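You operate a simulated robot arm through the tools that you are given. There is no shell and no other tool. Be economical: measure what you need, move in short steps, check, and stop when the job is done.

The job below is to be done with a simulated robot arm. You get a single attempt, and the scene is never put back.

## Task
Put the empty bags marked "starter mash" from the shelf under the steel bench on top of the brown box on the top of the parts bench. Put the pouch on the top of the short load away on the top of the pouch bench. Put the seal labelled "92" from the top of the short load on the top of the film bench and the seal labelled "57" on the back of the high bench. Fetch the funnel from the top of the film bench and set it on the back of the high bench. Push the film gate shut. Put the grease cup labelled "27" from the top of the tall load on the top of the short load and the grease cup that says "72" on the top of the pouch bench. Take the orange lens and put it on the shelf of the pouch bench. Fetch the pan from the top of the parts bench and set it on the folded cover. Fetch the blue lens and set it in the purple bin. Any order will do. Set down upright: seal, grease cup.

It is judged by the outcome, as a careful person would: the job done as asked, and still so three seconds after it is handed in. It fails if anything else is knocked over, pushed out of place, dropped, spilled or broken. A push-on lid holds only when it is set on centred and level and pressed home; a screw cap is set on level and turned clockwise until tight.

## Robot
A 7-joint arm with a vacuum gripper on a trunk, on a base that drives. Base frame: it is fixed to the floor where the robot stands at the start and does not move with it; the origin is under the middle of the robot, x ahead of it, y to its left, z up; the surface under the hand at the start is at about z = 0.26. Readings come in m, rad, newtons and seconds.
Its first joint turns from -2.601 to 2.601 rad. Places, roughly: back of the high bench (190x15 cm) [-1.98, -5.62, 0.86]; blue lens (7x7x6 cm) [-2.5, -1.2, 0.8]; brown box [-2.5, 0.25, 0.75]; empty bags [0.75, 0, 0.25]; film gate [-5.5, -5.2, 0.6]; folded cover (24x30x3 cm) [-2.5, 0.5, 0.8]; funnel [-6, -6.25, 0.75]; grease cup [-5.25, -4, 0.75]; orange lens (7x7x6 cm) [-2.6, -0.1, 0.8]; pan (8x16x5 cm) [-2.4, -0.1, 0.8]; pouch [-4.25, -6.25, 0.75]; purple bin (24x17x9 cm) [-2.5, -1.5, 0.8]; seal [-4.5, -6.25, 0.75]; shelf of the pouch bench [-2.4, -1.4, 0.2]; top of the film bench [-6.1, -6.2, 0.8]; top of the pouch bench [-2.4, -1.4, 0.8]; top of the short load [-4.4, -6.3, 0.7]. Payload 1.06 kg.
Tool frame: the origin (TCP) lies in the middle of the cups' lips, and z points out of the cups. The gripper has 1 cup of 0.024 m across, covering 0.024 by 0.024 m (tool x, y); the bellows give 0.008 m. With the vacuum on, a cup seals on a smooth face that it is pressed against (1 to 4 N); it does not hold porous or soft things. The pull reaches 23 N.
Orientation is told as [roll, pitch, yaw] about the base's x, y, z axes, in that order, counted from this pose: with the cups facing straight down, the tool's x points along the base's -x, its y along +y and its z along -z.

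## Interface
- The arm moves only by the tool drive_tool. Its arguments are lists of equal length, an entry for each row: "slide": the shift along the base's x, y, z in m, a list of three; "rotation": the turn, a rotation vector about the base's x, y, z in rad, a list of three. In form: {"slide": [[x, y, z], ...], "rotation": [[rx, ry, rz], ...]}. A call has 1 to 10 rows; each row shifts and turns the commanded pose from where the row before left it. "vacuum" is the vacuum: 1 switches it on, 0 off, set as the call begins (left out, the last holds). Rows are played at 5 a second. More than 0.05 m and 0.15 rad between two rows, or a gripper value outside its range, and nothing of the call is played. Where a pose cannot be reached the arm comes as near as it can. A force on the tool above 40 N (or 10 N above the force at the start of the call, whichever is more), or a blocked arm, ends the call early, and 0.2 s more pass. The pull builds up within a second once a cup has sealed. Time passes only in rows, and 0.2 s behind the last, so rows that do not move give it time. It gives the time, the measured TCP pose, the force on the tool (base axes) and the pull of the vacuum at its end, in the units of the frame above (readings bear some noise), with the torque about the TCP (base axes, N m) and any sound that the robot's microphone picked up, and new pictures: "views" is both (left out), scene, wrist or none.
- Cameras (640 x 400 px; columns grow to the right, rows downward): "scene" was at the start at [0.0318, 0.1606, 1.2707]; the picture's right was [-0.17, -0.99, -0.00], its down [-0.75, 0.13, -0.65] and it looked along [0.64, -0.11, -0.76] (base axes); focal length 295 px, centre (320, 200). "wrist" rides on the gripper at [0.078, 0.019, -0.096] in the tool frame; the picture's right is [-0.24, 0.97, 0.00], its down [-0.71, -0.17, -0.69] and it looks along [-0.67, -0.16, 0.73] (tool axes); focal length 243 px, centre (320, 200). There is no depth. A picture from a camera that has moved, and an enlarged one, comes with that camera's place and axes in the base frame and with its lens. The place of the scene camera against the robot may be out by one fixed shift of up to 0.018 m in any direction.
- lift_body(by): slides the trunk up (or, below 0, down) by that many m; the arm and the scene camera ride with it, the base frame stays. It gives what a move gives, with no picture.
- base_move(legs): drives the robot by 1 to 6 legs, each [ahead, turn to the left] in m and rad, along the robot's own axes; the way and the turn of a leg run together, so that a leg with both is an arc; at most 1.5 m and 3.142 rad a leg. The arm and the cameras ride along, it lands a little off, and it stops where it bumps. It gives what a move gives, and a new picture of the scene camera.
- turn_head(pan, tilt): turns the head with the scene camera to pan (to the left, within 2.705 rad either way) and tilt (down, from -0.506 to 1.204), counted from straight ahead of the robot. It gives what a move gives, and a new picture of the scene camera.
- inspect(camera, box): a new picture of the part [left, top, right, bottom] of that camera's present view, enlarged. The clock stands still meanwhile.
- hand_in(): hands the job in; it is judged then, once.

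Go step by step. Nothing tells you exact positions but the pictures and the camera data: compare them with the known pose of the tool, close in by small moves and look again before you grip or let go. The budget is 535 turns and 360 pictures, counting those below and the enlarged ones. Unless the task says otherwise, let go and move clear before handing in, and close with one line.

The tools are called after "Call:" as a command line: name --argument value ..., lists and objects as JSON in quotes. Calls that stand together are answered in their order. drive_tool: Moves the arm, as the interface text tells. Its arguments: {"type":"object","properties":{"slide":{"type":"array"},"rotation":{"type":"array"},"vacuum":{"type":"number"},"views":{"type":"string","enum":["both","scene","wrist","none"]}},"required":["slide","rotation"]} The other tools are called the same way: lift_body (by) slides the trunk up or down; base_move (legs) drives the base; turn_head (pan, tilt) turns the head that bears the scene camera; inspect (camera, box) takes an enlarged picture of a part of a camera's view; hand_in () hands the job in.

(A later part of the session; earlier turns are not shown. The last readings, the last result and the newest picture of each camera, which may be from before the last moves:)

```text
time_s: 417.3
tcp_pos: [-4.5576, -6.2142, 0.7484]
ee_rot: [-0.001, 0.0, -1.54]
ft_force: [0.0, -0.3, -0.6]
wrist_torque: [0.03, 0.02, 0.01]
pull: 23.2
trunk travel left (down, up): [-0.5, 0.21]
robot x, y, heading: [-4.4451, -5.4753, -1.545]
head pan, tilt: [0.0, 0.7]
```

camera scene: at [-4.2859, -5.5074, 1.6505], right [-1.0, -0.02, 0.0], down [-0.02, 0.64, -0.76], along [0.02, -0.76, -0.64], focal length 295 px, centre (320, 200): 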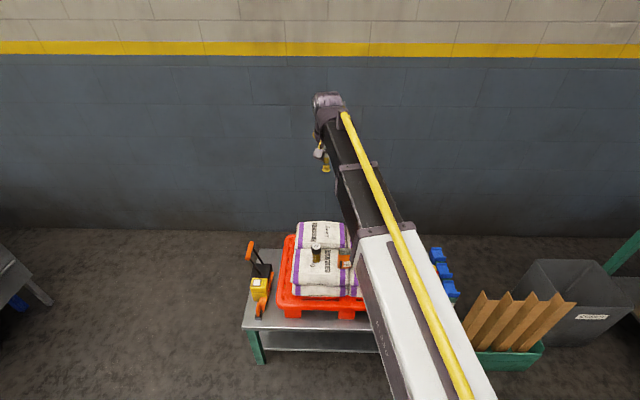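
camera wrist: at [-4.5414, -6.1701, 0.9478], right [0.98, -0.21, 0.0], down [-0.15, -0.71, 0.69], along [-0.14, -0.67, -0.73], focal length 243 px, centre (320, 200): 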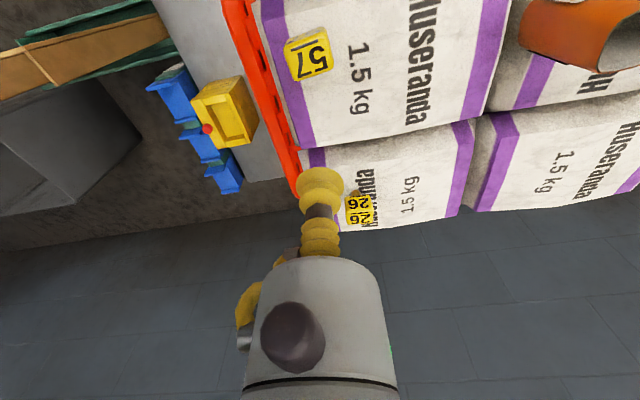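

Sealed first time. Lift, retract, raise.

Call:
drive_tool --slide '[[0, 0, 0.01], [0, 0, 0.03], [0, 0, 0.05], [0, 0, 0.05], [0, 0, 0.05], [0.02, 0.03, 0.02], [0.02, 0.03, 0], [0.02, 0.03, 0], [0, 0, 0]]' --rotation '[[0, 0, 0], [0, 0, 0], [0, 0, 0], [0, 0, 0], [0, 0, 0], [0, 0, 0], [0, 0, 0], [0, 0, 0], [0, 0, 0]]' --views "wrist"

Call:
lift_body --by 0.2

```text
time_s: 419.3
tcp_pos: [-4.4974, -6.1238, 0.9561]
ee_rot: [0.0, -0.001, -1.542]
ft_force: [-0.3, 0.2, -0.3]
wrist_torque: [0.05, -0.04, 0.03]
pull: 22.7
trunk travel left (down, up): [-0.5, 0.21]
robot x, y, heading: [-4.4517, -5.4794, -1.547]
head pan, tilt: [0.0, 0.7]
camera wrist: at [-4.4818, -6.0455, 1.0529], right [0.98, -0.21, 0.0], down [-0.15, -0.71, 0.69], along [-0.14, -0.67, -0.73], focal length 243 px, centre (320, 200)
```

wrist: 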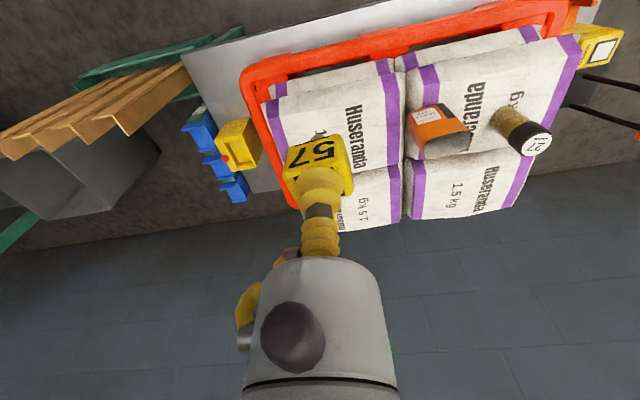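

```text
time_s: 421.5
tcp_pos: [-4.4985, -6.1235, 1.1565]
ee_rot: [0.0, 0.0, -1.541]
ft_force: [-0.4, 0.6, -0.9]
wrist_torque: [0.0, 0.0, -0.02]
pull: 22.8
trunk travel left (down, up): [-0.7, 0.01]
robot x, y, heading: [-4.4516, -5.4764, -1.549]
head pan, tilt: [0.0, 0.7]
```

Call:
base_move --legs '[[0, 1.71], [1.48, 0], [0, -0.16]]'

```text
time_s: 433.6
tcp_pos: [-2.3468, -5.4004, 1.156]
ee_rot: [0.002, -0.001, -0.06]
ft_force: [0.2, 0.6, -0.4]
wrist_torque: [0.02, -0.02, 0.04]
pull: 23.0
trunk travel left (down, up): [-0.7, 0.01]
robot x, y, heading: [-2.9883, -5.2947, -0.065]
head pan, tilt: [0.0, 0.7]
camera scene: at [-2.9438, -5.1249, 1.6506], right [-0.06, -1.0, 0.0], down [-0.64, 0.04, -0.76], along [0.76, -0.05, -0.64], focal length 295 px, centre (320, 200)
```

scene: 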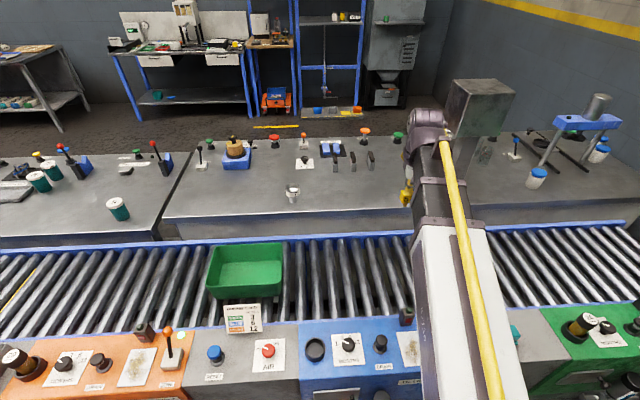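

Call:
drive_tool --slide '[[0.045, 0.02, 0], [0.045, 0.02, 0], [0.045, 0.02, 0], [0.045, 0.02, 0], [0.045, 0.02, 0], [0.045, 0.02, 0], [0.045, 0.02, 0], [0, 0, -0.045], [0, 0, -0.045], [0, 0, -0.045]]' --rotation '[[0, 0, 0], [0, 0, 0], [0, 0, 0], [0, 0, 0], [0, 0, 0], [0, 0, 0], [0, 0, 0], [0, 0, 0], [0, 0, 0], [0, 0, 0]]'

```text
time_s: 435.8
tcp_pos: [-2.0315, -5.2596, 1.0224]
ee_rot: [0.0, 0.001, -0.06]
ft_force: [0.2, -0.1, -1.2]
wrist_torque: [-0.03, 0.0, 0.0]
pull: 23.0
trunk travel left (down, up): [-0.7, 0.01]
robot x, y, heading: [-2.9876, -5.2995, -0.066]
head pan, tilt: [0.0, 0.7]
camera scene: at [-2.9435, -5.1245, 1.6506], right [-0.06, -1.0, 0.0], down [-0.64, 0.04, -0.76], along [0.76, -0.05, -0.64], focal length 295 px, centre (320, 200)
camera wrist: at [-2.1102, -5.2365, 1.1174], right [0.29, 0.96, 0.0], down [0.7, -0.21, 0.68], along [0.66, -0.2, -0.73], focal length 243 px, centre (320, 200)
```

scene: 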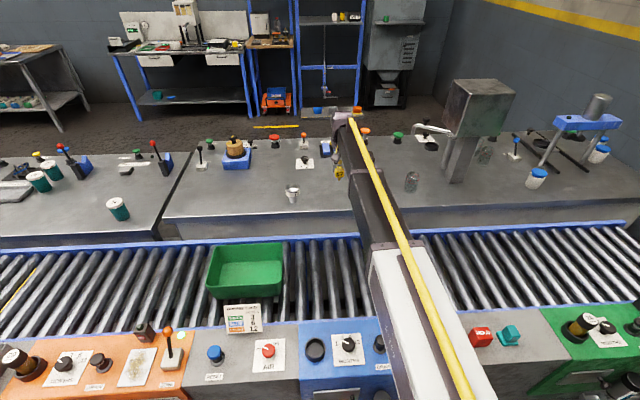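
wrist: 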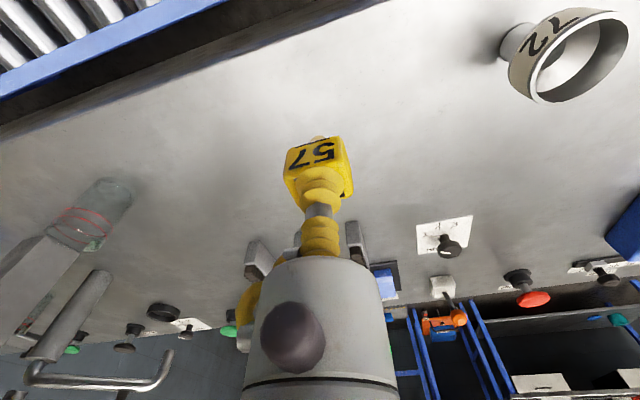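

Call:
drive_tool --slide '[[0.01, 0, -0.03], [0, 0, -0.03], [0, 0, -0.025], [0, 0, -0.01], [0, 0, -0.004], [0, 0, -0.004], [0, 0, 0]]' --rotation '[[0, 0, 0], [0, 0, 0], [0, 0, 0], [0, 0, 0], [0, 0, 0], [0, 0, 0], [0, 0, 0]]' --views "wrist"

```text
time_s: 437.4
tcp_pos: [-2.0232, -5.2598, 0.9181]
ee_rot: [0.0, 0.0, -0.058]
ft_force: [0.3, 0.5, -0.9]
wrist_torque: [-0.02, -0.03, 0.03]
pull: 23.2
trunk travel left (down, up): [-0.7, 0.01]
robot x, y, heading: [-2.99, -5.2928, -0.066]
head pan, tilt: [0.0, 0.7]
camera wrist: at [-2.1003, -5.2358, 1.0137], right [0.29, 0.96, 0.0], down [0.7, -0.21, 0.69], along [0.66, -0.2, -0.73], focal length 243 px, centre (320, 200)
```

wrist: 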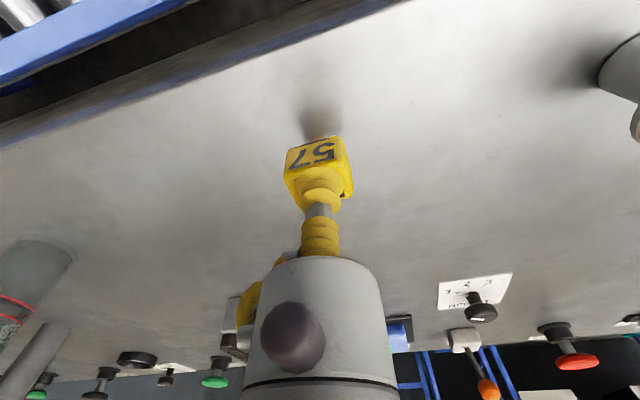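

Call:
drive_tool --slide '[[0, 0, -0.004], [0, 0, -0.003], [0, 0, -0.003], [0, 0, 0]]' --rotation '[[0, 0, 0], [0, 0, 0], [0, 0, 0], [0, 0, 0]]' --views "none"

```text
time_s: 438.4
tcp_pos: [-2.0226, -5.2584, 0.9091]
ee_rot: [0.0, -0.002, -0.059]
ft_force: [-0.1, 0.4, 0.8]
wrist_torque: [-0.01, -0.02, 0.0]
pull: 22.7
trunk travel left (down, up): [-0.7, 0.01]
robot x, y, heading: [-2.9884, -5.2956, -0.066]
head pan, tilt: [0.0, 0.7]
```

Call:
drive_tool --slide '[[0, 0, -0.002], [0, 0, 0]]' --rotation '[[0, 0, 0], [0, 0, 0]]' --views "none"

Call:
inspect --camera "wrist" --box '[250, 80, 390, 220]'

```text
time_s: 439.0
tcp_pos: [-2.0237, -5.2591, 0.9076]
ee_rot: [0.001, -0.002, -0.058]
ft_force: [2.0, 0.5, 6.1]
wrist_torque: [0.02, -0.09, 0.03]
pull: 22.8
trunk travel left (down, up): [-0.7, 0.01]
robot x, y, heading: [-2.9892, -5.2957, -0.062]
head pan, tilt: [0.0, 0.7]
```

```text
2.86 times, centred on (320, 150) of wrist
camera zoom: at [-2.101, -5.236, 1.0035], right [0.29, 0.96, 0.0], down [0.7, -0.21, 0.69], along [0.66, -0.2, -0.73], focal length 693 px, centre (320, 343)
```

zoom: 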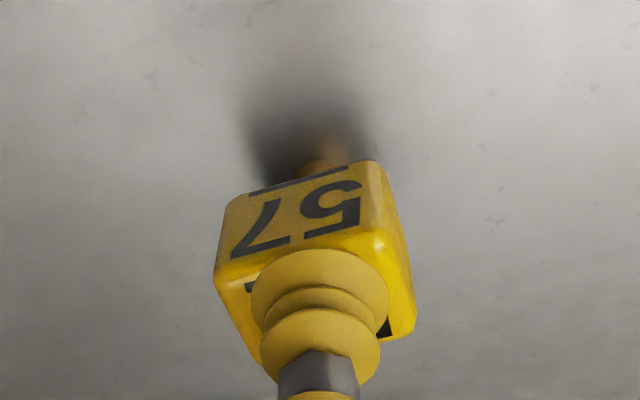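

Contact at 6 N. Release and rise.

Call:
drive_tool --slide '[[0, 0, 0], [0, 0, 0], [0, 0, 0], [0, 0, 0], [0, 0, 0.002], [0, 0, 0.004], [0, 0, 0.01], [0, 0, 0.04], [0, 0, 0.05], [0, 0, 0.05]]' --rotation '[[0, 0, 0], [0, 0, 0], [0, 0, 0], [0, 0, 0], [0, 0, 0], [0, 0, 0], [0, 0, 0], [0, 0, 0], [0, 0, 0], [0, 0, 0]]' --vacuum 0 --views "wrist"

```text
time_s: 441.2
tcp_pos: [-2.0232, -5.2575, 1.0635]
ee_rot: [0.0, 0.001, -0.06]
ft_force: [0.2, 0.3, -0.5]
wrist_torque: [-0.01, 0.01, -0.01]
pull: 0.1
trunk travel left (down, up): [-0.7, 0.01]
robot x, y, heading: [-2.9904, -5.2963, -0.064]
head pan, tilt: [0.0, 0.7]
camera wrist: at [-2.1005, -5.2355, 1.1593], right [0.29, 0.96, 0.0], down [0.7, -0.21, 0.69], along [0.66, -0.2, -0.73], focal length 243 px, centre (320, 200)
```

wrist: 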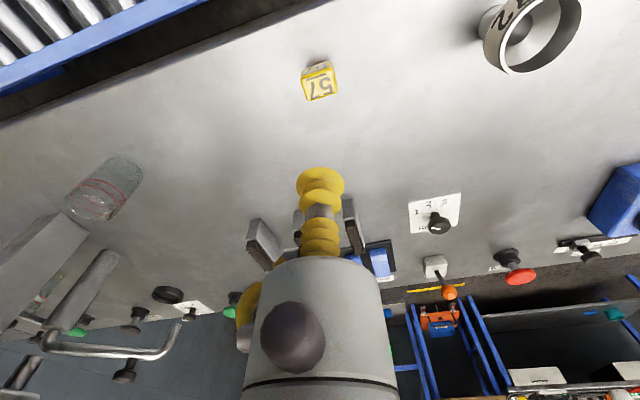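

Seal 57 stands on the back strip. Next, have a proper look at the film gate.

Call:
drive_tool --slide '[[-0.04, 0, 0.03], [-0.04, 0, 0.03], [-0.04, 0, 0.03], [-0.04, 0, 0], [-0.04, 0, 0], [-0.04, 0, 0], [-0.04, 0, 0], [-0.03, 0, 0]]' --rotation '[[0, 0, 0], [0, 0, 0], [0, 0, 0], [0, 0, 0], [0, 0, 0], [0, 0, 0], [0, 0, 0], [0, 0, 0]]' --views "none"

Call:
base_move --legs '[[-0.45, 0], [0, -3.04], [0.9, 0]]'

Call:
turn_head --pan -0.2 --tilt 0.5

```text
time_s: 443.0
tcp_pos: [-2.3325, -5.2589, 1.1534]
ee_rot: [0.001, 0.001, -0.058]
ft_force: [0.7, -0.9, -0.6]
wrist_torque: [0.01, 0.0, -0.02]
pull: 0.1
trunk travel left (down, up): [-0.7, 0.01]
robot x, y, heading: [-2.9896, -5.2956, -0.066]
head pan, tilt: [0.0, 0.7]
```

```text
time_s: 457.3
tcp_pos: [-5.0102, -5.4168, 1.1533]
ee_rot: [0.0, -0.001, -3.082]
ft_force: [-0.1, 0.3, -0.2]
wrist_torque: [0.02, 0.02, 0.02]
pull: 0.1
trunk travel left (down, up): [-0.7, 0.01]
robot x, y, heading: [-4.3629, -5.3032, -3.089]
head pan, tilt: [0.0, 0.7]
camera scene: at [-4.398, -5.4733, 1.6505], right [-0.05, 1.0, 0.0], down [0.64, 0.03, -0.76], along [-0.76, -0.04, -0.64], focal length 295 px, centre (320, 200)
```

scene: 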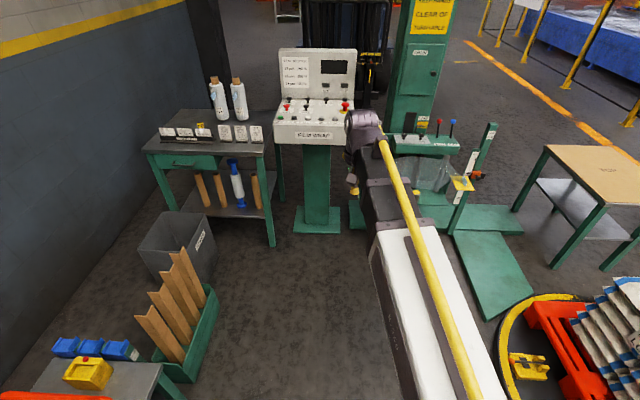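

```text
time_s: 458.0
tcp_pos: [-5.0099, -5.4171, 1.1537]
ee_rot: [-0.001, 0.0, -3.084]
ft_force: [0.0, -0.2, -0.1]
wrist_torque: [-0.02, -0.01, 0.01]
pull: 0.1
trunk travel left (down, up): [-0.7, 0.01]
robot x, y, heading: [-4.36, -5.3037, -3.09]
head pan, tilt: [-0.201, 0.499]
camera scene: at [-4.403, -5.4554, 1.6682], right [0.15, 0.99, 0.0], down [0.47, -0.07, -0.88], along [-0.87, 0.13, -0.48], focal length 295 px, centre (320, 200)
```

scene: 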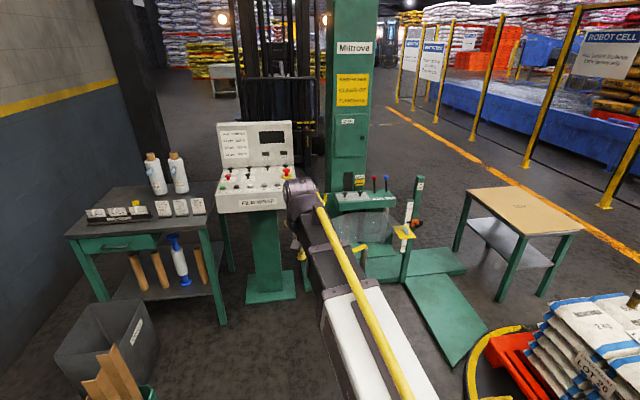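

Call:
drive_tool --slide '[[0.02, -0.045, 0], [0.02, -0.045, 0], [0.02, -0.045, 0], [0.02, -0.045, 0], [0.02, -0.045, 0], [0.02, -0.045, 0], [0.02, -0.045, 0], [0.02, -0.045, 0], [0.02, -0.045, 0]]' --rotation '[[0, 0, 0], [0, 0, 0], [0, 0, 0], [0, 0, 0], [0, 0, 0], [0, 0, 0], [0, 0, 0], [0, 0, 0], [0, 0, 0]]' --views "none"

Call:
inspect --camera "scene" --box '[240, 150, 480, 310]'

```text
time_s: 460.0
tcp_pos: [-4.8298, -5.8231, 1.1494]
ee_rot: [0.0, 0.001, -3.086]
ft_force: [-0.5, 0.0, -0.4]
wrist_torque: [0.0, 0.02, -0.01]
pull: 0.0
trunk travel left (down, up): [-0.7, 0.01]
robot x, y, heading: [-4.3612, -5.3023, -3.088]
head pan, tilt: [-0.201, 0.499]
```

```text
2.50 times, centred on (360, 230) of scene
camera zoom: at [-4.4029, -5.4559, 1.6682], right [0.15, 0.99, 0.0], down [0.47, -0.07, -0.88], along [-0.87, 0.13, -0.48], focal length 738 px, centre (220, 125)
```

zoom: 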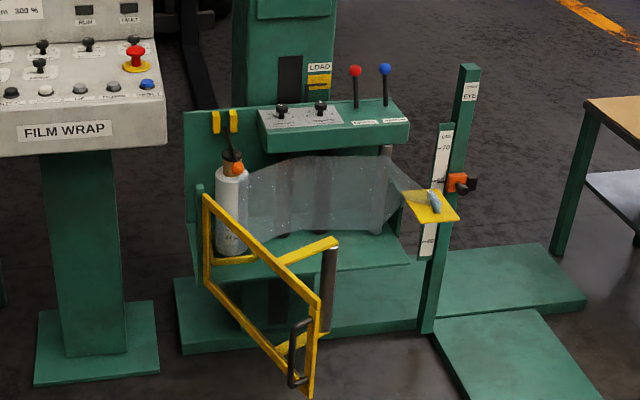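

Now the gate is clear: hinged at about (-5.735, -5.285), free end near (-5.35, -5.14), z 0.54–0.79, pointing at me. I'll close it by pushing the free end round in +y then -x with the gripper side.

Call:
base_move --legs '[[0.54, 0]]'

Call:
drive_tool --slide '[[-0.005, 0.048, 0], [-0.005, 0.048, 0], [-0.005, 0.048, 0], [-0.005, 0.048, 0], [-0.005, 0.048, 0], [-0.005, 0.048, 0], [-0.005, 0.048, 0], [-0.005, 0.048, 0], [-0.005, 0.048, 0], [-0.005, 0.048, 0]]' --rotation '[[0, 0, 0], [0, 0, 0], [0, 0, 0], [0, 0, 0], [0, 0, 0], [0, 0, 0], [0, 0, 0], [0, 0, 0], [0, 0, 0], [0, 0, 0]]'

```text
time_s: 463.1
tcp_pos: [-5.3688, -5.8615, 1.1501]
ee_rot: [0.001, 0.0, -3.068]
ft_force: [0.6, -0.7, 0.7]
wrist_torque: [0.01, 0.06, 0.03]
pull: 0.0
trunk travel left (down, up): [-0.7, 0.01]
robot x, y, heading: [-4.9073, -5.3405, -3.079]
head pan, tilt: [-0.201, 0.499]
camera scene: at [-4.9473, -5.4887, 1.6682], right [0.13, 0.99, 0.0], down [0.47, -0.06, -0.88], along [-0.87, 0.12, -0.48], focal length 295 px, centre (320, 200)
```

scene: 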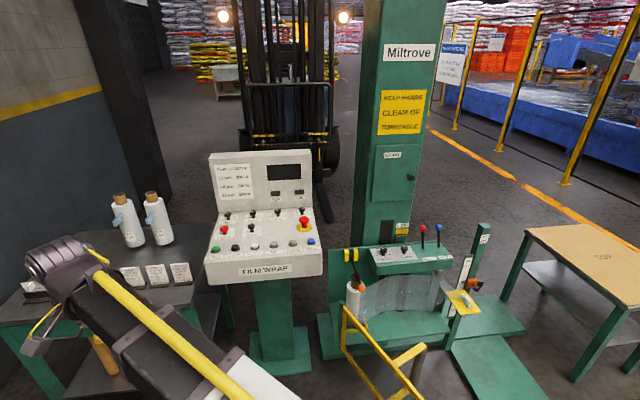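

```text
time_s: 465.3
tcp_pos: [-5.4223, -5.383, 1.1527]
ee_rot: [0.002, 0.001, -3.066]
ft_force: [-0.2, -0.6, 0.9]
wrist_torque: [-0.01, -0.03, 0.0]
pull: 0.0
out of reach, approached as far as the arm can: row 10
trunk travel left (down, up): [-0.7, 0.01]
robot x, y, heading: [-4.9078, -5.3362, -3.074]
head pan, tilt: [-0.201, 0.499]
camera scene: at [-4.9472, -5.4881, 1.6683], right [0.13, 0.99, 0.0], down [0.47, -0.06, -0.88], along [-0.87, 0.12, -0.48], focal length 295 px, centre (320, 200)
camera wrist: at [-5.3442, -5.396, 1.2481], right [-0.16, -0.99, 0.0], down [-0.72, 0.12, 0.68], along [-0.67, 0.11, -0.73], focal length 243 px, centre (320, 200)
```

scene: 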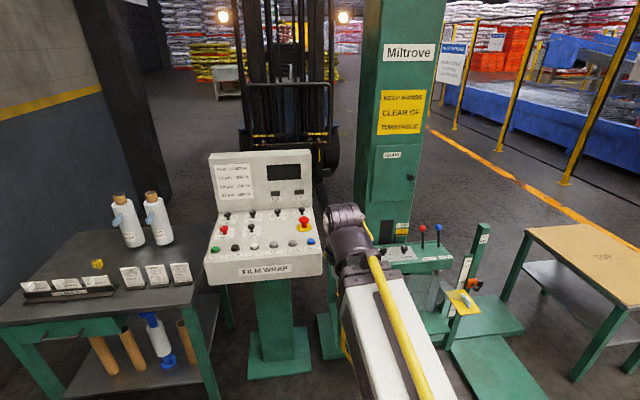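
wrist: 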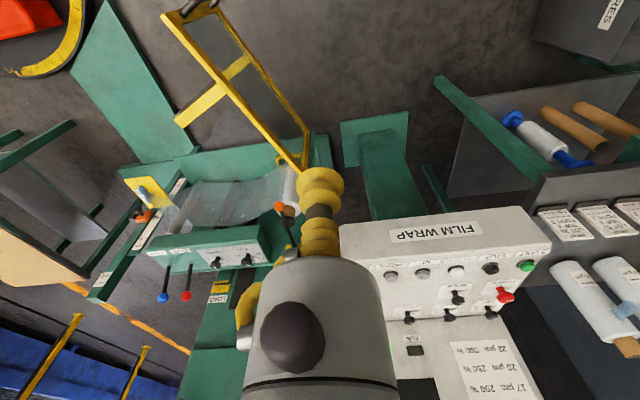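

The wrist view confirms: hinge ≈(-5.69, -5.29), free end ≈(-5.35, -5.14). Back up 10 cm for reach, then lower the tool beside the gate.

Call:
base_move --legs '[[-0.12, 0]]'

Call:
lift_body --by -0.4

Call:
drive_tool --slide '[[-0.04, 0.02, 0], [-0.035, 0.02, 0], [0, 0.02, 0], [0, 0, -0.04], [0, 0, -0.04], [0, 0, 0]]' --rotation '[[0, 0, 0], [0, 0, 0], [0, 0, 0], [0, 0, 0], [0, 0, 0], [0, 0, 0]]'

```text
time_s: 466.6
tcp_pos: [-5.3018, -5.3751, 1.1517]
ee_rot: [-0.001, 0.002, -3.068]
ft_force: [0.9, 0.6, 0.4]
wrist_torque: [-0.02, -0.03, -0.02]
pull: 0.0
trunk travel left (down, up): [-0.7, 0.01]
robot x, y, heading: [-4.7892, -5.3282, -3.073]
head pan, tilt: [-0.201, 0.499]
camera scene: at [-4.8262, -5.4803, 1.6683], right [0.13, 0.99, 0.0], down [0.47, -0.06, -0.88], along [-0.87, 0.12, -0.48], focal length 295 px, centre (320, 200)
```

scene: 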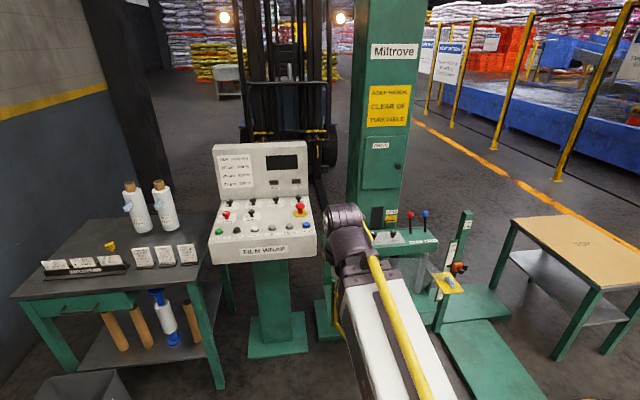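

```text
time_s: 470.4
tcp_pos: [-5.3022, -5.3757, 0.753]
ee_rot: [0.0, 0.002, -3.068]
ft_force: [-0.2, 0.0, 0.4]
wrist_torque: [0.02, 0.01, -0.01]
pull: 0.0
trunk travel left (down, up): [-0.3, 0.41]
robot x, y, heading: [-4.788, -5.3279, -3.073]
head pan, tilt: [-0.201, 0.499]
```

```text
time_s: 471.8
tcp_pos: [-5.3755, -5.3177, 0.6703]
ee_rot: [0.0, 0.002, -3.069]
ft_force: [0.0, -0.9, -0.1]
wrist_torque: [0.01, -0.02, -0.03]
pull: 0.1
trunk travel left (down, up): [-0.3, 0.41]
robot x, y, heading: [-4.7858, -5.3299, -3.072]
head pan, tilt: [-0.201, 0.499]
camera scene: at [-4.8267, -5.4803, 1.2683], right [0.13, 0.99, 0.0], down [0.47, -0.06, -0.88], along [-0.87, 0.12, -0.48], focal length 295 px, centre (320, 200)
camera wrist: at [-5.2969, -5.3305, 0.7674], right [-0.16, -0.99, 0.0], down [-0.72, 0.12, 0.68], along [-0.68, 0.11, -0.73], focal length 243 px, centre (320, 200)
```

scene: 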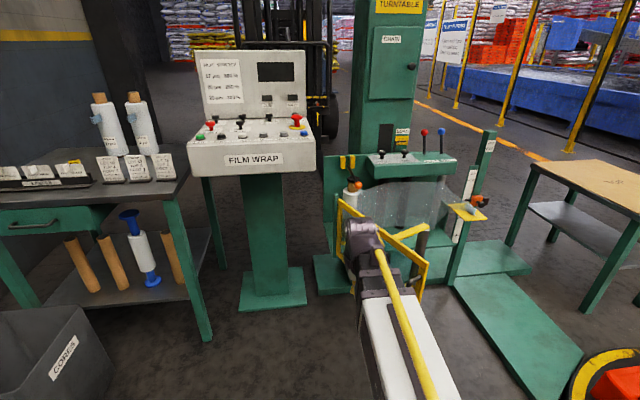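
wrist: 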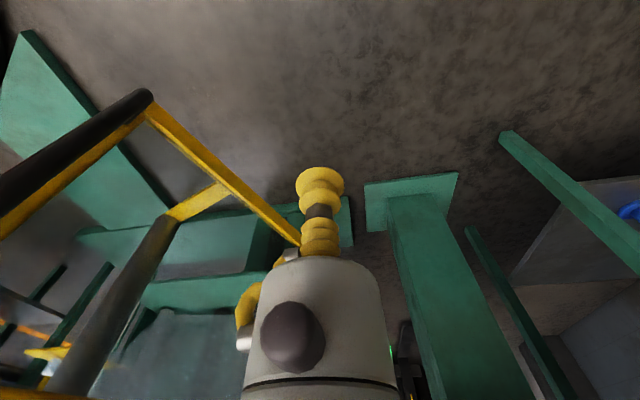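

Call:
drive_tool --slide '[[-0.01, 0.04, 0], [-0.01, 0.04, 0], [-0.008, 0.04, 0], [-0.018, 0.037, 0], [-0.018, 0.037, 0], [-0.026, 0.03, 0], [-0.026, 0.03, 0], [0, 0, 0]]' --rotation '[[0, 0, 0], [0, 0, 0], [0, 0, 0], [0, 0, 0], [0, 0, 0], [0, 0, 0], [0, 0, 0], [0, 0, 0]]'

```text
time_s: 473.6
tcp_pos: [-5.4949, -5.0617, 0.6721]
ee_rot: [0.001, 0.001, -3.067]
ft_force: [0.1, -1.4, 0.7]
wrist_torque: [0.02, -0.02, 0.02]
pull: 0.1
trunk travel left (down, up): [-0.3, 0.41]
robot x, y, heading: [-4.7867, -5.3286, -3.072]
head pan, tilt: [-0.201, 0.499]
camera scene: at [-4.8267, -5.4803, 1.2683], right [0.13, 0.99, 0.0], down [0.47, -0.06, -0.88], along [-0.87, 0.12, -0.48], focal length 295 px, centre (320, 200)
camera wrist: at [-5.4156, -5.0752, 0.7684], right [-0.16, -0.99, 0.0], down [-0.72, 0.12, 0.68], along [-0.67, 0.11, -0.73], focal length 243 px, centre (320, 200)
```

scene: 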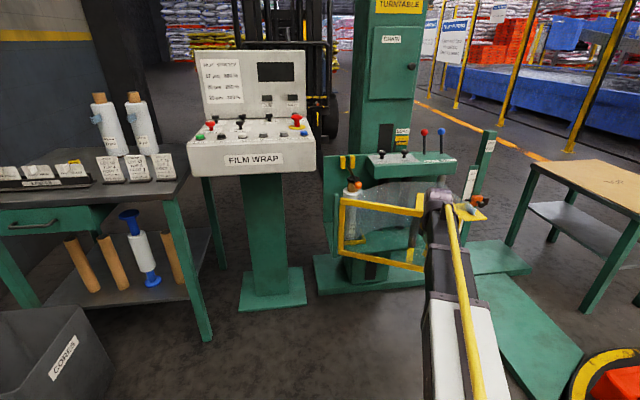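
wrist: 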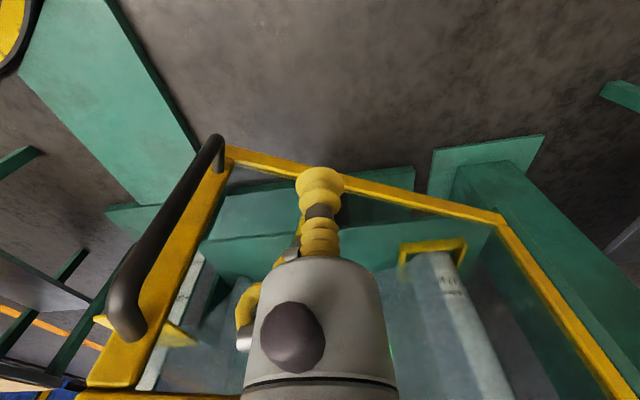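

The gate is swinging. Continue the arc.

Call:
drive_tool --slide '[[-0.032, 0.022, 0], [-0.032, 0.022, 0], [-0.037, 0.012, 0], [-0.037, 0.012, 0], [-0.02, 0.002, 0], [0, 0, 0]]' --rotation '[[0, 0, 0], [0, 0, 0], [0, 0, 0], [0, 0, 0], [0, 0, 0], [0, 0, 0]]'

```text
time_s: 475.0
tcp_pos: [-5.6505, -4.9911, 0.6718]
ee_rot: [0.001, 0.002, -3.07]
ft_force: [0.2, 0.8, -0.1]
wrist_torque: [0.01, -0.05, 0.02]
pull: 0.1
trunk travel left (down, up): [-0.3, 0.41]
robot x, y, heading: [-4.7841, -5.3316, -3.069]
head pan, tilt: [-0.201, 0.499]
camera scene: at [-4.8267, -5.4802, 1.2683], right [0.13, 0.99, 0.0], down [0.47, -0.06, -0.88], along [-0.87, 0.12, -0.48], focal length 295 px, centre (320, 200)
camera wrist: at [-5.5722, -5.0048, 0.7685], right [-0.16, -0.99, 0.0], down [-0.72, 0.12, 0.68], along [-0.67, 0.11, -0.73], focal length 243 px, centre (320, 200)
```

scene: 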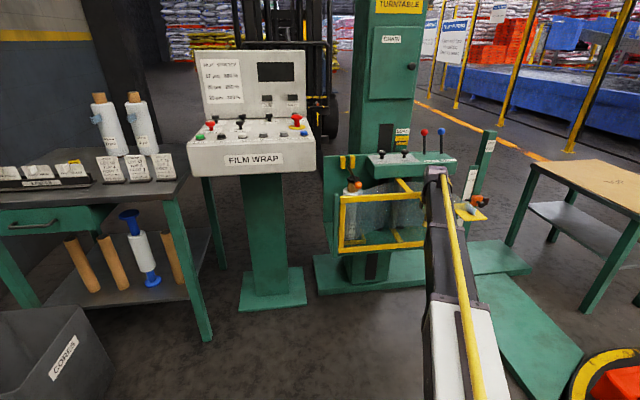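
wrist: 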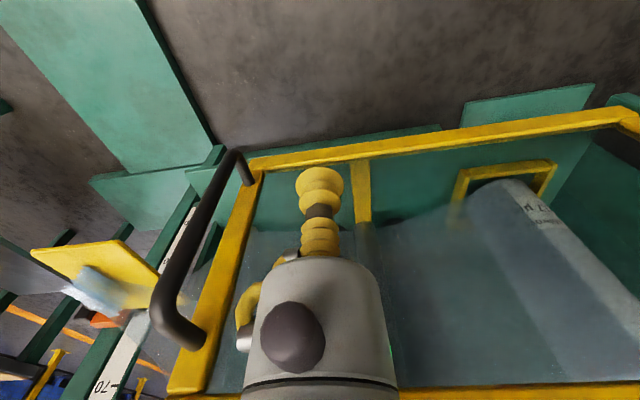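

Call:
drive_tool --slide '[[-0.015, 0, 0], [-0.01, 0, 0], [-0.01, 0, 0], [-0.008, 0, 0], [-0.008, 0, 0], [0, 0, 0]]' --rotation '[[0, 0, 0], [0, 0, 0], [0, 0, 0], [0, 0, 0], [0, 0, 0], [0, 0, 0]]'

```text
time_s: 475.8
tcp_pos: [-5.6756, -4.9909, 0.6728]
ee_rot: [0.003, 0.011, -3.071]
ft_force: [8.9, -2.8, 4.4]
wrist_torque: [0.25, 0.99, -0.04]
pull: 0.0
trunk travel left (down, up): [-0.3, 0.41]
robot x, y, heading: [-4.787, -5.3329, -3.081]
head pan, tilt: [-0.201, 0.499]
stopped in row 4: the force on the tool passed its limit at 51 N (the readings are from after the stop); the commanded pose is now the measured one
camera scene: at [-4.8254, -5.4805, 1.2684], right [0.13, 0.99, 0.0], down [0.47, -0.06, -0.88], along [-0.87, 0.12, -0.48], focal length 295 px, centre (320, 200)
camera wrist: at [-5.598, -5.0044, 0.7692], right [-0.17, -0.99, 0.0], down [-0.73, 0.12, 0.68], along [-0.67, 0.11, -0.74], focal length 243 px, centre (320, 200)
```

scene: 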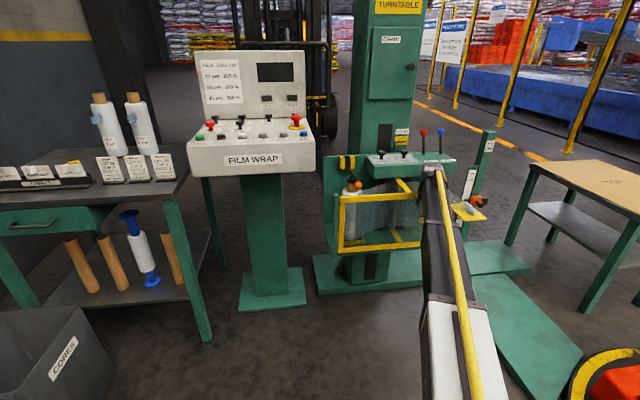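
wrist: 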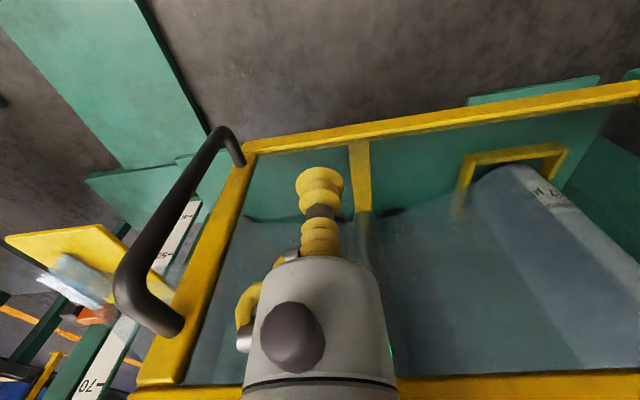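

Firm stop reached and the gate is parallel to the carriage. Withdraw and check it stays shut.

Call:
drive_tool --slide '[[0.03, 0, 0], [0.04, 0, 0], [0.045, -0.01, 0], [0.045, -0.01, 0], [0.045, -0.02, 0], [0, -0.04, 0.02], [0, -0.045, 0.02], [0, -0.045, 0.02], [0, -0.045, 0.02], [0, -0.045, 0.02]]' --rotation '[[0, 0, 0], [0, 0, 0], [0, 0, 0], [0, 0, 0], [0, 0, 0], [0, 0, 0], [0, 0, 0], [0, 0, 0], [0, 0, 0], [0, 0, 0]]' --views "none"

Call:
lift_body --by 0.4

Call:
inspect --camera "scene" --box '[280, 160, 540, 360]'

```text
time_s: 478.0
tcp_pos: [-5.4708, -5.2523, 0.7698]
ee_rot: [0.003, 0.01, -3.071]
ft_force: [0.5, 0.9, 0.8]
wrist_torque: [0.02, -0.02, 0.02]
pull: 0.0
trunk travel left (down, up): [-0.3, 0.41]
robot x, y, heading: [-4.7875, -5.3295, -3.072]
head pan, tilt: [-0.201, 0.499]
```

```text
time_s: 481.9
tcp_pos: [-5.471, -5.2522, 1.1712]
ee_rot: [0.004, 0.01, -3.071]
ft_force: [0.0, 0.1, 0.0]
wrist_torque: [-0.01, -0.06, -0.01]
pull: 0.1
trunk travel left (down, up): [-0.7, 0.01]
robot x, y, heading: [-4.7896, -5.3285, -3.075]
head pan, tilt: [-0.201, 0.499]
```

```text
2.00 times, centred on (410, 260) of scene
camera zoom: at [-4.8265, -5.4803, 1.6682], right [0.13, 0.99, 0.0], down [0.47, -0.06, -0.88], along [-0.87, 0.12, -0.48], focal length 590 px, centre (140, 80)
```

zoom: 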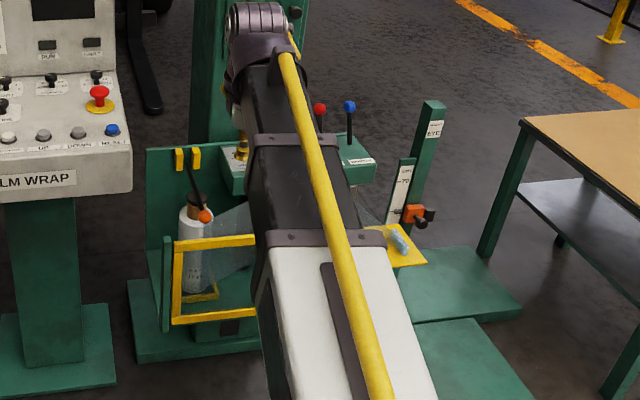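

Call:
drive_tool --slide '[[0.03, -0.035, 0], [0.03, -0.035, 0], [0.03, -0.035, 0], [0.02, -0.045, 0], [0.02, -0.045, 0], [0.01, -0.045, 0], [0, -0.045, 0], [0, -0.045, 0]]' --rotation '[[0.01, 0, 0], [0, 0, 0], [0, 0, 0], [0, 0, 0], [0, 0, 0], [0, 0, 0], [0, 0, 0], [0, 0, 0]]' --views "none"

Call:
inspect --camera "scene" --box '[300, 180, 520, 340]'

```text
time_s: 483.6
tcp_pos: [-5.3309, -5.5803, 1.1698]
ee_rot: [-0.008, 0.01, -3.071]
ft_force: [0.7, 0.2, -0.1]
wrist_torque: [0.0, 0.01, 0.02]
pull: 0.2
trunk travel left (down, up): [-0.7, 0.01]
robot x, y, heading: [-4.7871, -5.328, -3.075]
head pan, tilt: [-0.201, 0.499]
```

```text
2.50 times, centred on (410, 260) of scene
camera zoom: at [-4.8265, -5.4807, 1.6682], right [0.13, 0.99, 0.0], down [0.47, -0.06, -0.88], along [-0.87, 0.12, -0.48], focal length 738 px, centre (95, 50)
```

zoom: 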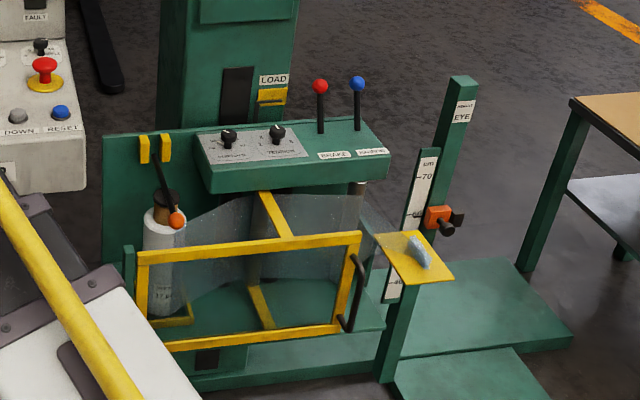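

The gate is shut. Now the pouch: it's open-topped, so I'll grip its labelled front face with the tool horizontal. Drive back in front of the short load.

Call:
base_move --legs '[[-0.37, 0], [0, 1.51]]'

Call:
turn_head --pan 0 --tilt 0.7

```text
time_s: 489.7
tcp_pos: [-4.2072, -5.8643, 1.1708]
ee_rot: [-0.007, 0.01, -1.569]
ft_force: [-0.2, -0.2, 0.0]
wrist_torque: [-0.01, 0.01, -0.01]
pull: 0.1
trunk travel left (down, up): [-0.7, 0.01]
robot x, y, heading: [-4.4212, -5.3045, -1.569]
head pan, tilt: [-0.201, 0.499]
camera scene: at [-4.2726, -5.3453, 1.6682], right [-0.98, 0.2, 0.0], down [0.1, 0.47, -0.88], along [-0.18, -0.86, -0.48], focal length 295 px, centre (320, 200)
```

scene: 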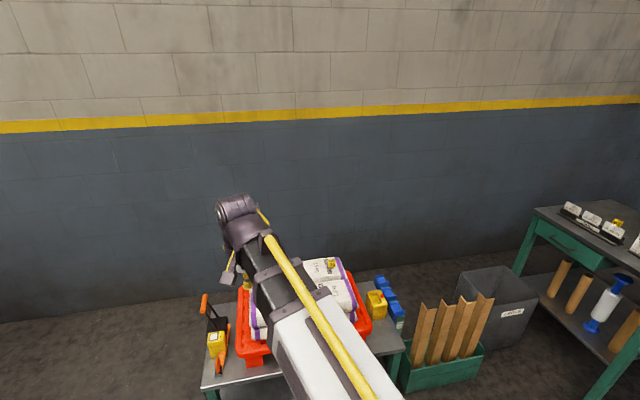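

```text
time_s: 490.4
tcp_pos: [-4.2064, -5.8644, 1.1709]
ee_rot: [-0.007, 0.01, -1.568]
ft_force: [0.1, 0.0, 0.0]
wrist_torque: [0.02, 0.0, 0.01]
pull: 0.1
trunk travel left (down, up): [-0.7, 0.01]
robot x, y, heading: [-4.4171, -5.3065, -1.574]
head pan, tilt: [0.0, 0.7]
camera scene: at [-4.2546, -5.3411, 1.6506], right [-1.0, 0.0, 0.0], down [0.0, 0.64, -0.77], along [0.0, -0.77, -0.64], focal length 295 px, centre (320, 200)
```

scene: 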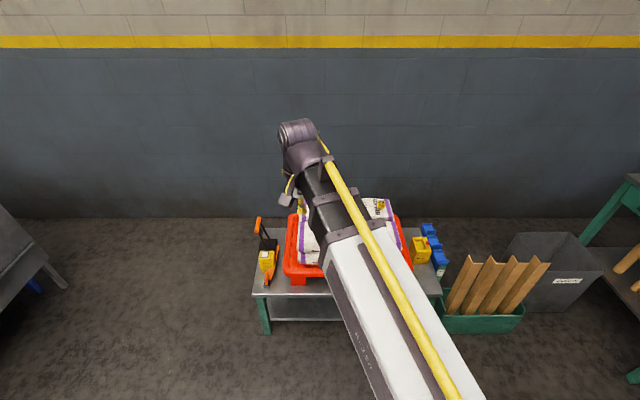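

Call:
drive_tool --slide '[[0, 0, 0], [0, 0, 0], [0, 0, 0], [0, 0, 0], [0, 0, 0], [0, 0, 0], [0, 0, 0], [0, 0, 0], [0, 0, 0], [0, 0, 0]]' --rotation '[[0, 0, 0.149], [0, 0, 0.149], [0, 0, 0.149], [0, 0, 0.149], [0, 0, 0.149], [0, 0, 0.149], [0, 0, 0.149], [0, 0, 0.149], [0, 0, 0.149], [0, 0, 0.149]]' --views "none"

Call:
drive_tool --slide '[[-0.03, 0, 0], [-0.03, 0, 0], [-0.03, 0, 0], [-0.03, 0, 0], [-0.03, 0, 0]]' --rotation '[[0, 0, 0.08], [-0.149, 0, 0], [-0.149, 0, 0], [-0.149, 0, 0], [-0.149, 0, 0]]'

```text
time_s: 492.6
tcp_pos: [-4.2064, -5.8635, 1.1706]
ee_rot: [-0.006, 0.011, -0.074]
ft_force: [-0.7, 0.3, -0.3]
wrist_torque: [-0.02, -0.04, -0.03]
pull: 0.1
trunk travel left (down, up): [-0.7, 0.01]
robot x, y, heading: [-4.4172, -5.3026, -1.573]
head pan, tilt: [0.0, 0.7]
```

```text
time_s: 493.8
tcp_pos: [-4.3467, -5.9241, 1.1911]
ee_rot: [-0.605, 0.01, -0.006]
ft_force: [-0.1, 0.1, 0.5]
wrist_torque: [0.01, 0.03, 0.01]
pull: 0.0
out of reach, approached as far as the arm can: row 4, 5
trunk travel left (down, up): [-0.7, 0.01]
robot x, y, heading: [-4.4228, -5.3064, -1.572]
head pan, tilt: [0.0, 0.7]
camera scene: at [-4.2547, -5.3413, 1.6506], right [-1.0, 0.0, 0.0], down [0.0, 0.64, -0.76], along [0.0, -0.76, -0.64], focal length 295 px, centre (320, 200)
camera wrist: at [-4.424, -5.8548, 1.26], right [0.23, 0.8, -0.55], down [0.72, 0.24, 0.65], along [0.66, -0.55, -0.52], focal length 243 px, centre (320, 200)
```

scene: 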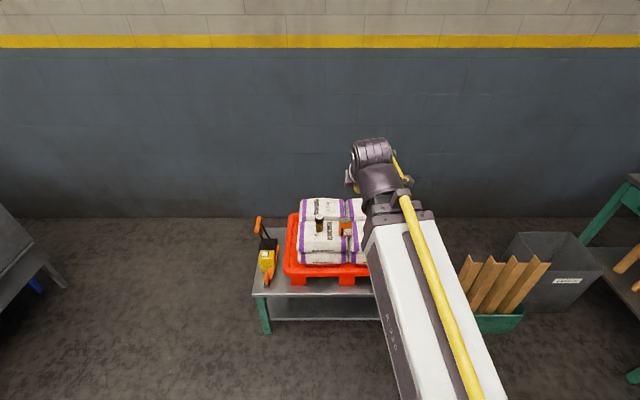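
wrist: 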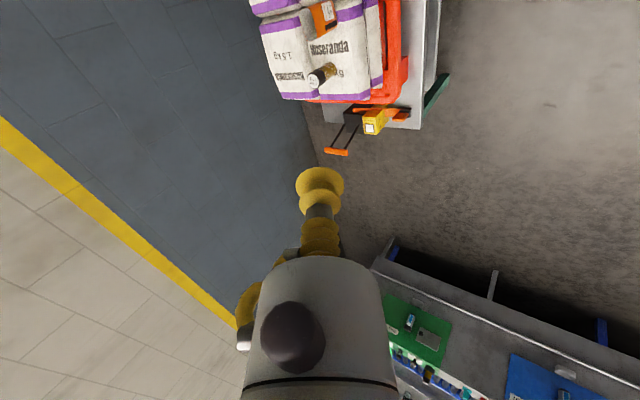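

Call:
drive_tool --slide '[[0, -0.045, 0], [0, -0.045, 0], [0, -0.04, 0], [0, -0.03, 0], [0, -0.03, 0], [0, -0.02, 0], [0, -0.02, 0], [0, 0, 0]]' --rotation '[[0, 0, 0], [-0.149, 0, 0], [-0.149, 0, 0], [-0.149, 0, 0], [-0.149, 0, 0], [-0.149, 0, 0], [-0.149, 0, 0], [-0.07, 0, 0]]'

```text
time_s: 495.6
tcp_pos: [-4.3471, -6.1539, 1.1912]
ee_rot: [-1.527, 0.001, -0.016]
ft_force: [1.0, -0.3, 0.4]
wrist_torque: [0.01, 0.0, -0.04]
pull: 0.1
trunk travel left (down, up): [-0.7, 0.01]
robot x, y, heading: [-4.4173, -5.3022, -1.573]
head pan, tilt: [0.0, 0.7]
camera scene: at [-4.2546, -5.3413, 1.6505], right [-1.0, 0.0, 0.0], down [0.0, 0.64, -0.76], along [0.0, -0.76, -0.64], focal length 295 px, centre (320, 200)
camera wrist: at [-4.4238, -6.0573, 1.1774], right [0.23, 0.04, -0.97], down [0.72, 0.67, 0.2], along [0.65, -0.75, 0.13], focal length 243 px, centre (320, 200)
```

scene: 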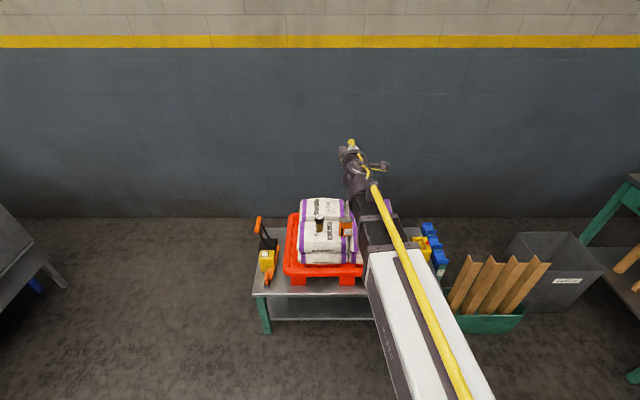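
wrist: 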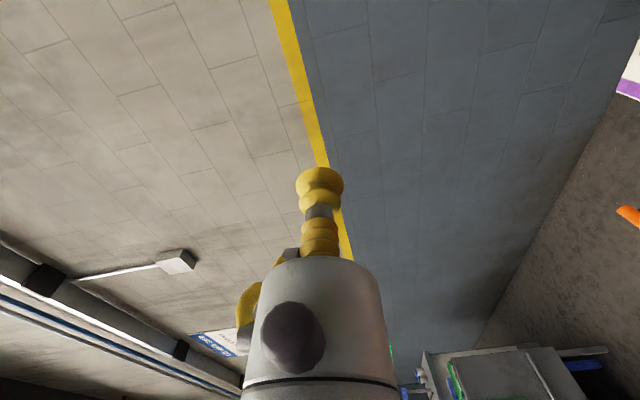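

The tool is now horizontal facing the wall. Lower the trunk to pouch height and look.

Call:
lift_body --by -0.38

Call:
drive_tool --slide '[[0, 0.02, 0]]' --rotation '[[-0.04, 0, 0.016]]'

Call:
inspect --camera "scene" --box '[270, 110, 430, 230]'

```text
time_s: 499.3
tcp_pos: [-4.3466, -6.1545, 0.8119]
ee_rot: [-1.526, 0.003, -0.019]
ft_force: [0.4, -0.6, -0.2]
wrist_torque: [0.01, 0.0, 0.0]
pull: 0.1
trunk travel left (down, up): [-0.32, 0.39]
robot x, y, heading: [-4.4196, -5.3052, -1.567]
head pan, tilt: [0.0, 0.7]
```

```text
time_s: 499.7
tcp_pos: [-4.3455, -6.1334, 0.8113]
ee_rot: [-1.565, 0.005, 0.0]
ft_force: [1.0, -0.5, 0.0]
wrist_torque: [0.02, 0.0, 0.03]
pull: 0.1
trunk travel left (down, up): [-0.32, 0.39]
robot x, y, heading: [-4.4187, -5.309, -1.572]
head pan, tilt: [0.0, 0.7]
camera scene: at [-4.2546, -5.3412, 1.2706], right [-1.0, 0.0, 0.0], down [0.0, 0.64, -0.76], along [0.0, -0.76, -0.64], focal length 295 px, centre (320, 200)
camera wrist: at [-4.4254, -6.039, 0.7938], right [0.23, 0.0, -0.97], down [0.71, 0.68, 0.17], along [0.66, -0.73, 0.16], focal length 243 px, centre (320, 200)
```

scene: 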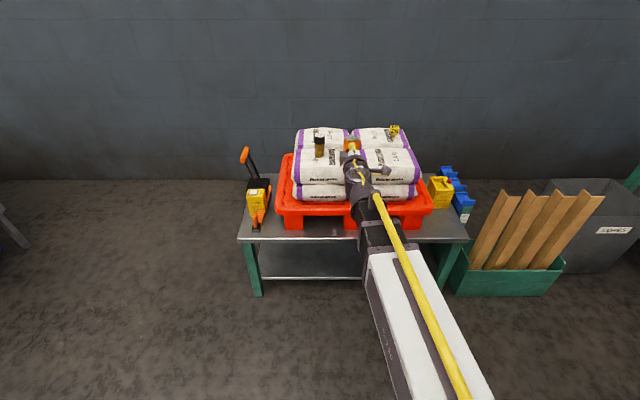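
wrist: 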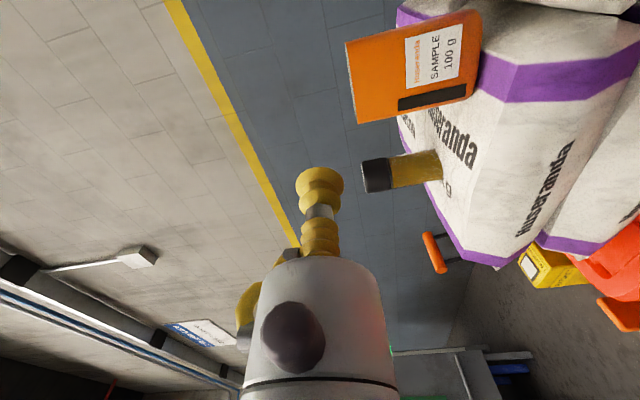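

```text
3.33 times, centred on (350, 170) of scene
camera zoom: at [-4.2546, -5.3412, 1.2706], right [-1.0, 0.0, 0.0], down [0.0, 0.64, -0.76], along [0.0, -0.76, -0.64], focal length 983 px, centre (220, 300)
```

zoom: 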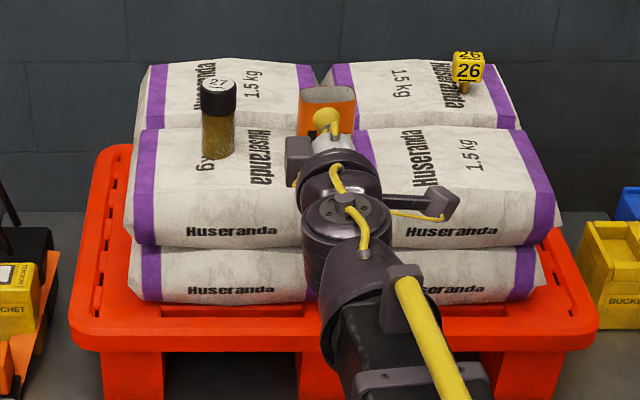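

The pouch's front face spans x -4.389…-4.330, z 0.70…0.785 at y≈-6.23. Align to (-4.36, z 0.75) and approach.

Call:
drive_tool --slide '[[-0.0145, 0, -0.03], [0, 0, -0.03], [0, -0.04, 0], [0, -0.03, 0], [0, 0, 0]]' --rotation '[[0, 0, 0], [0, 0, 0], [0, 0, 0], [0, 0, 0], [0, 0, 0]]' --vacuum 1

```text
time_s: 500.9
tcp_pos: [-4.362, -6.2033, 0.7505]
ee_rot: [-1.567, 0.002, -0.003]
ft_force: [-0.2, -0.3, -0.2]
wrist_torque: [0.0, -0.03, 0.0]
pull: 0.1
trunk travel left (down, up): [-0.32, 0.39]
robot x, y, heading: [-4.4195, -5.302, -1.576]
head pan, tilt: [0.0, 0.7]
camera scene: at [-4.2546, -5.3411, 1.2705], right [-1.0, 0.0, 0.0], down [0.0, 0.64, -0.76], along [0.0, -0.76, -0.64], focal length 295 px, centre (320, 200)
camera wrist: at [-4.4404, -6.1078, 0.7328], right [0.23, 0.0, -0.97], down [0.71, 0.68, 0.17], along [0.66, -0.73, 0.16], focal length 243 px, centre (320, 200)
```

scene: 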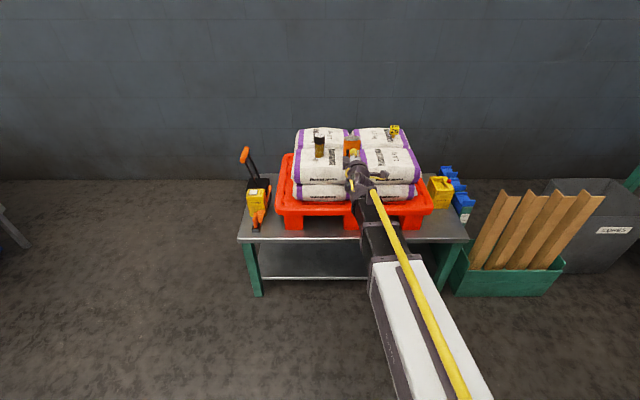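
wrist: 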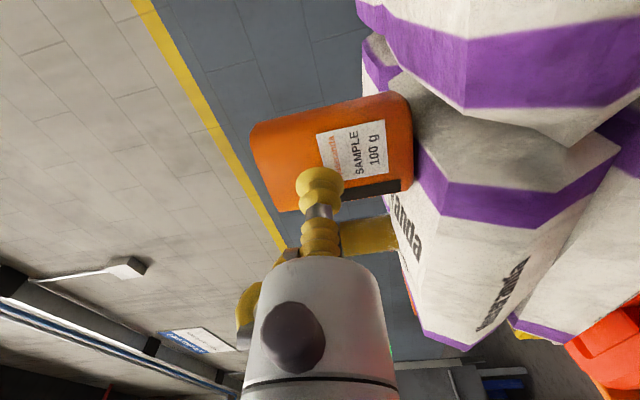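

Call:
drive_tool --slide '[[0, -0.015, 0], [0, -0.005, 0], [0, -0.004, 0], [0, 0, 0], [0, -0.003, 0], [0, 0, 0], [0, 0, 0]]' --rotation '[[0, 0, 0], [0, 0, 0], [0, 0, 0], [0, 0, 0], [0, 0, 0], [0, 0, 0], [0, 0, 0]]' --views "wrist"

```text
time_s: 502.5
tcp_pos: [-4.3611, -6.2311, 0.7518]
ee_rot: [-1.567, 0.003, -0.002]
ft_force: [-0.2, -0.1, 0.0]
wrist_torque: [-0.01, -0.02, 0.01]
pull: 23.1
trunk travel left (down, up): [-0.32, 0.39]
robot x, y, heading: [-4.4202, -5.3038, -1.569]
head pan, tilt: [0.0, 0.7]
camera wrist: at [-4.4393, -6.1361, 0.7334], right [0.23, 0.0, -0.97], down [0.71, 0.68, 0.17], along [0.66, -0.73, 0.16], focal length 243 px, centre (320, 200)
```

wrist: 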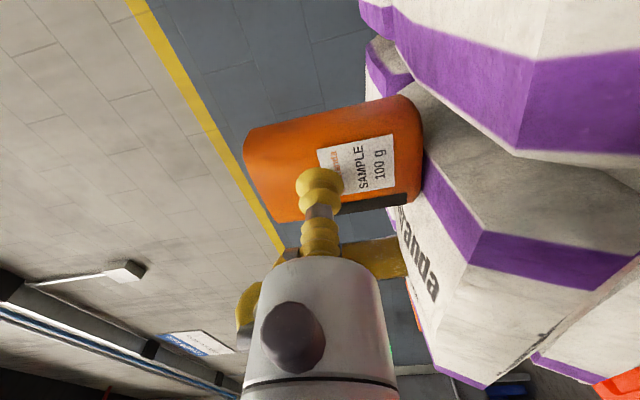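

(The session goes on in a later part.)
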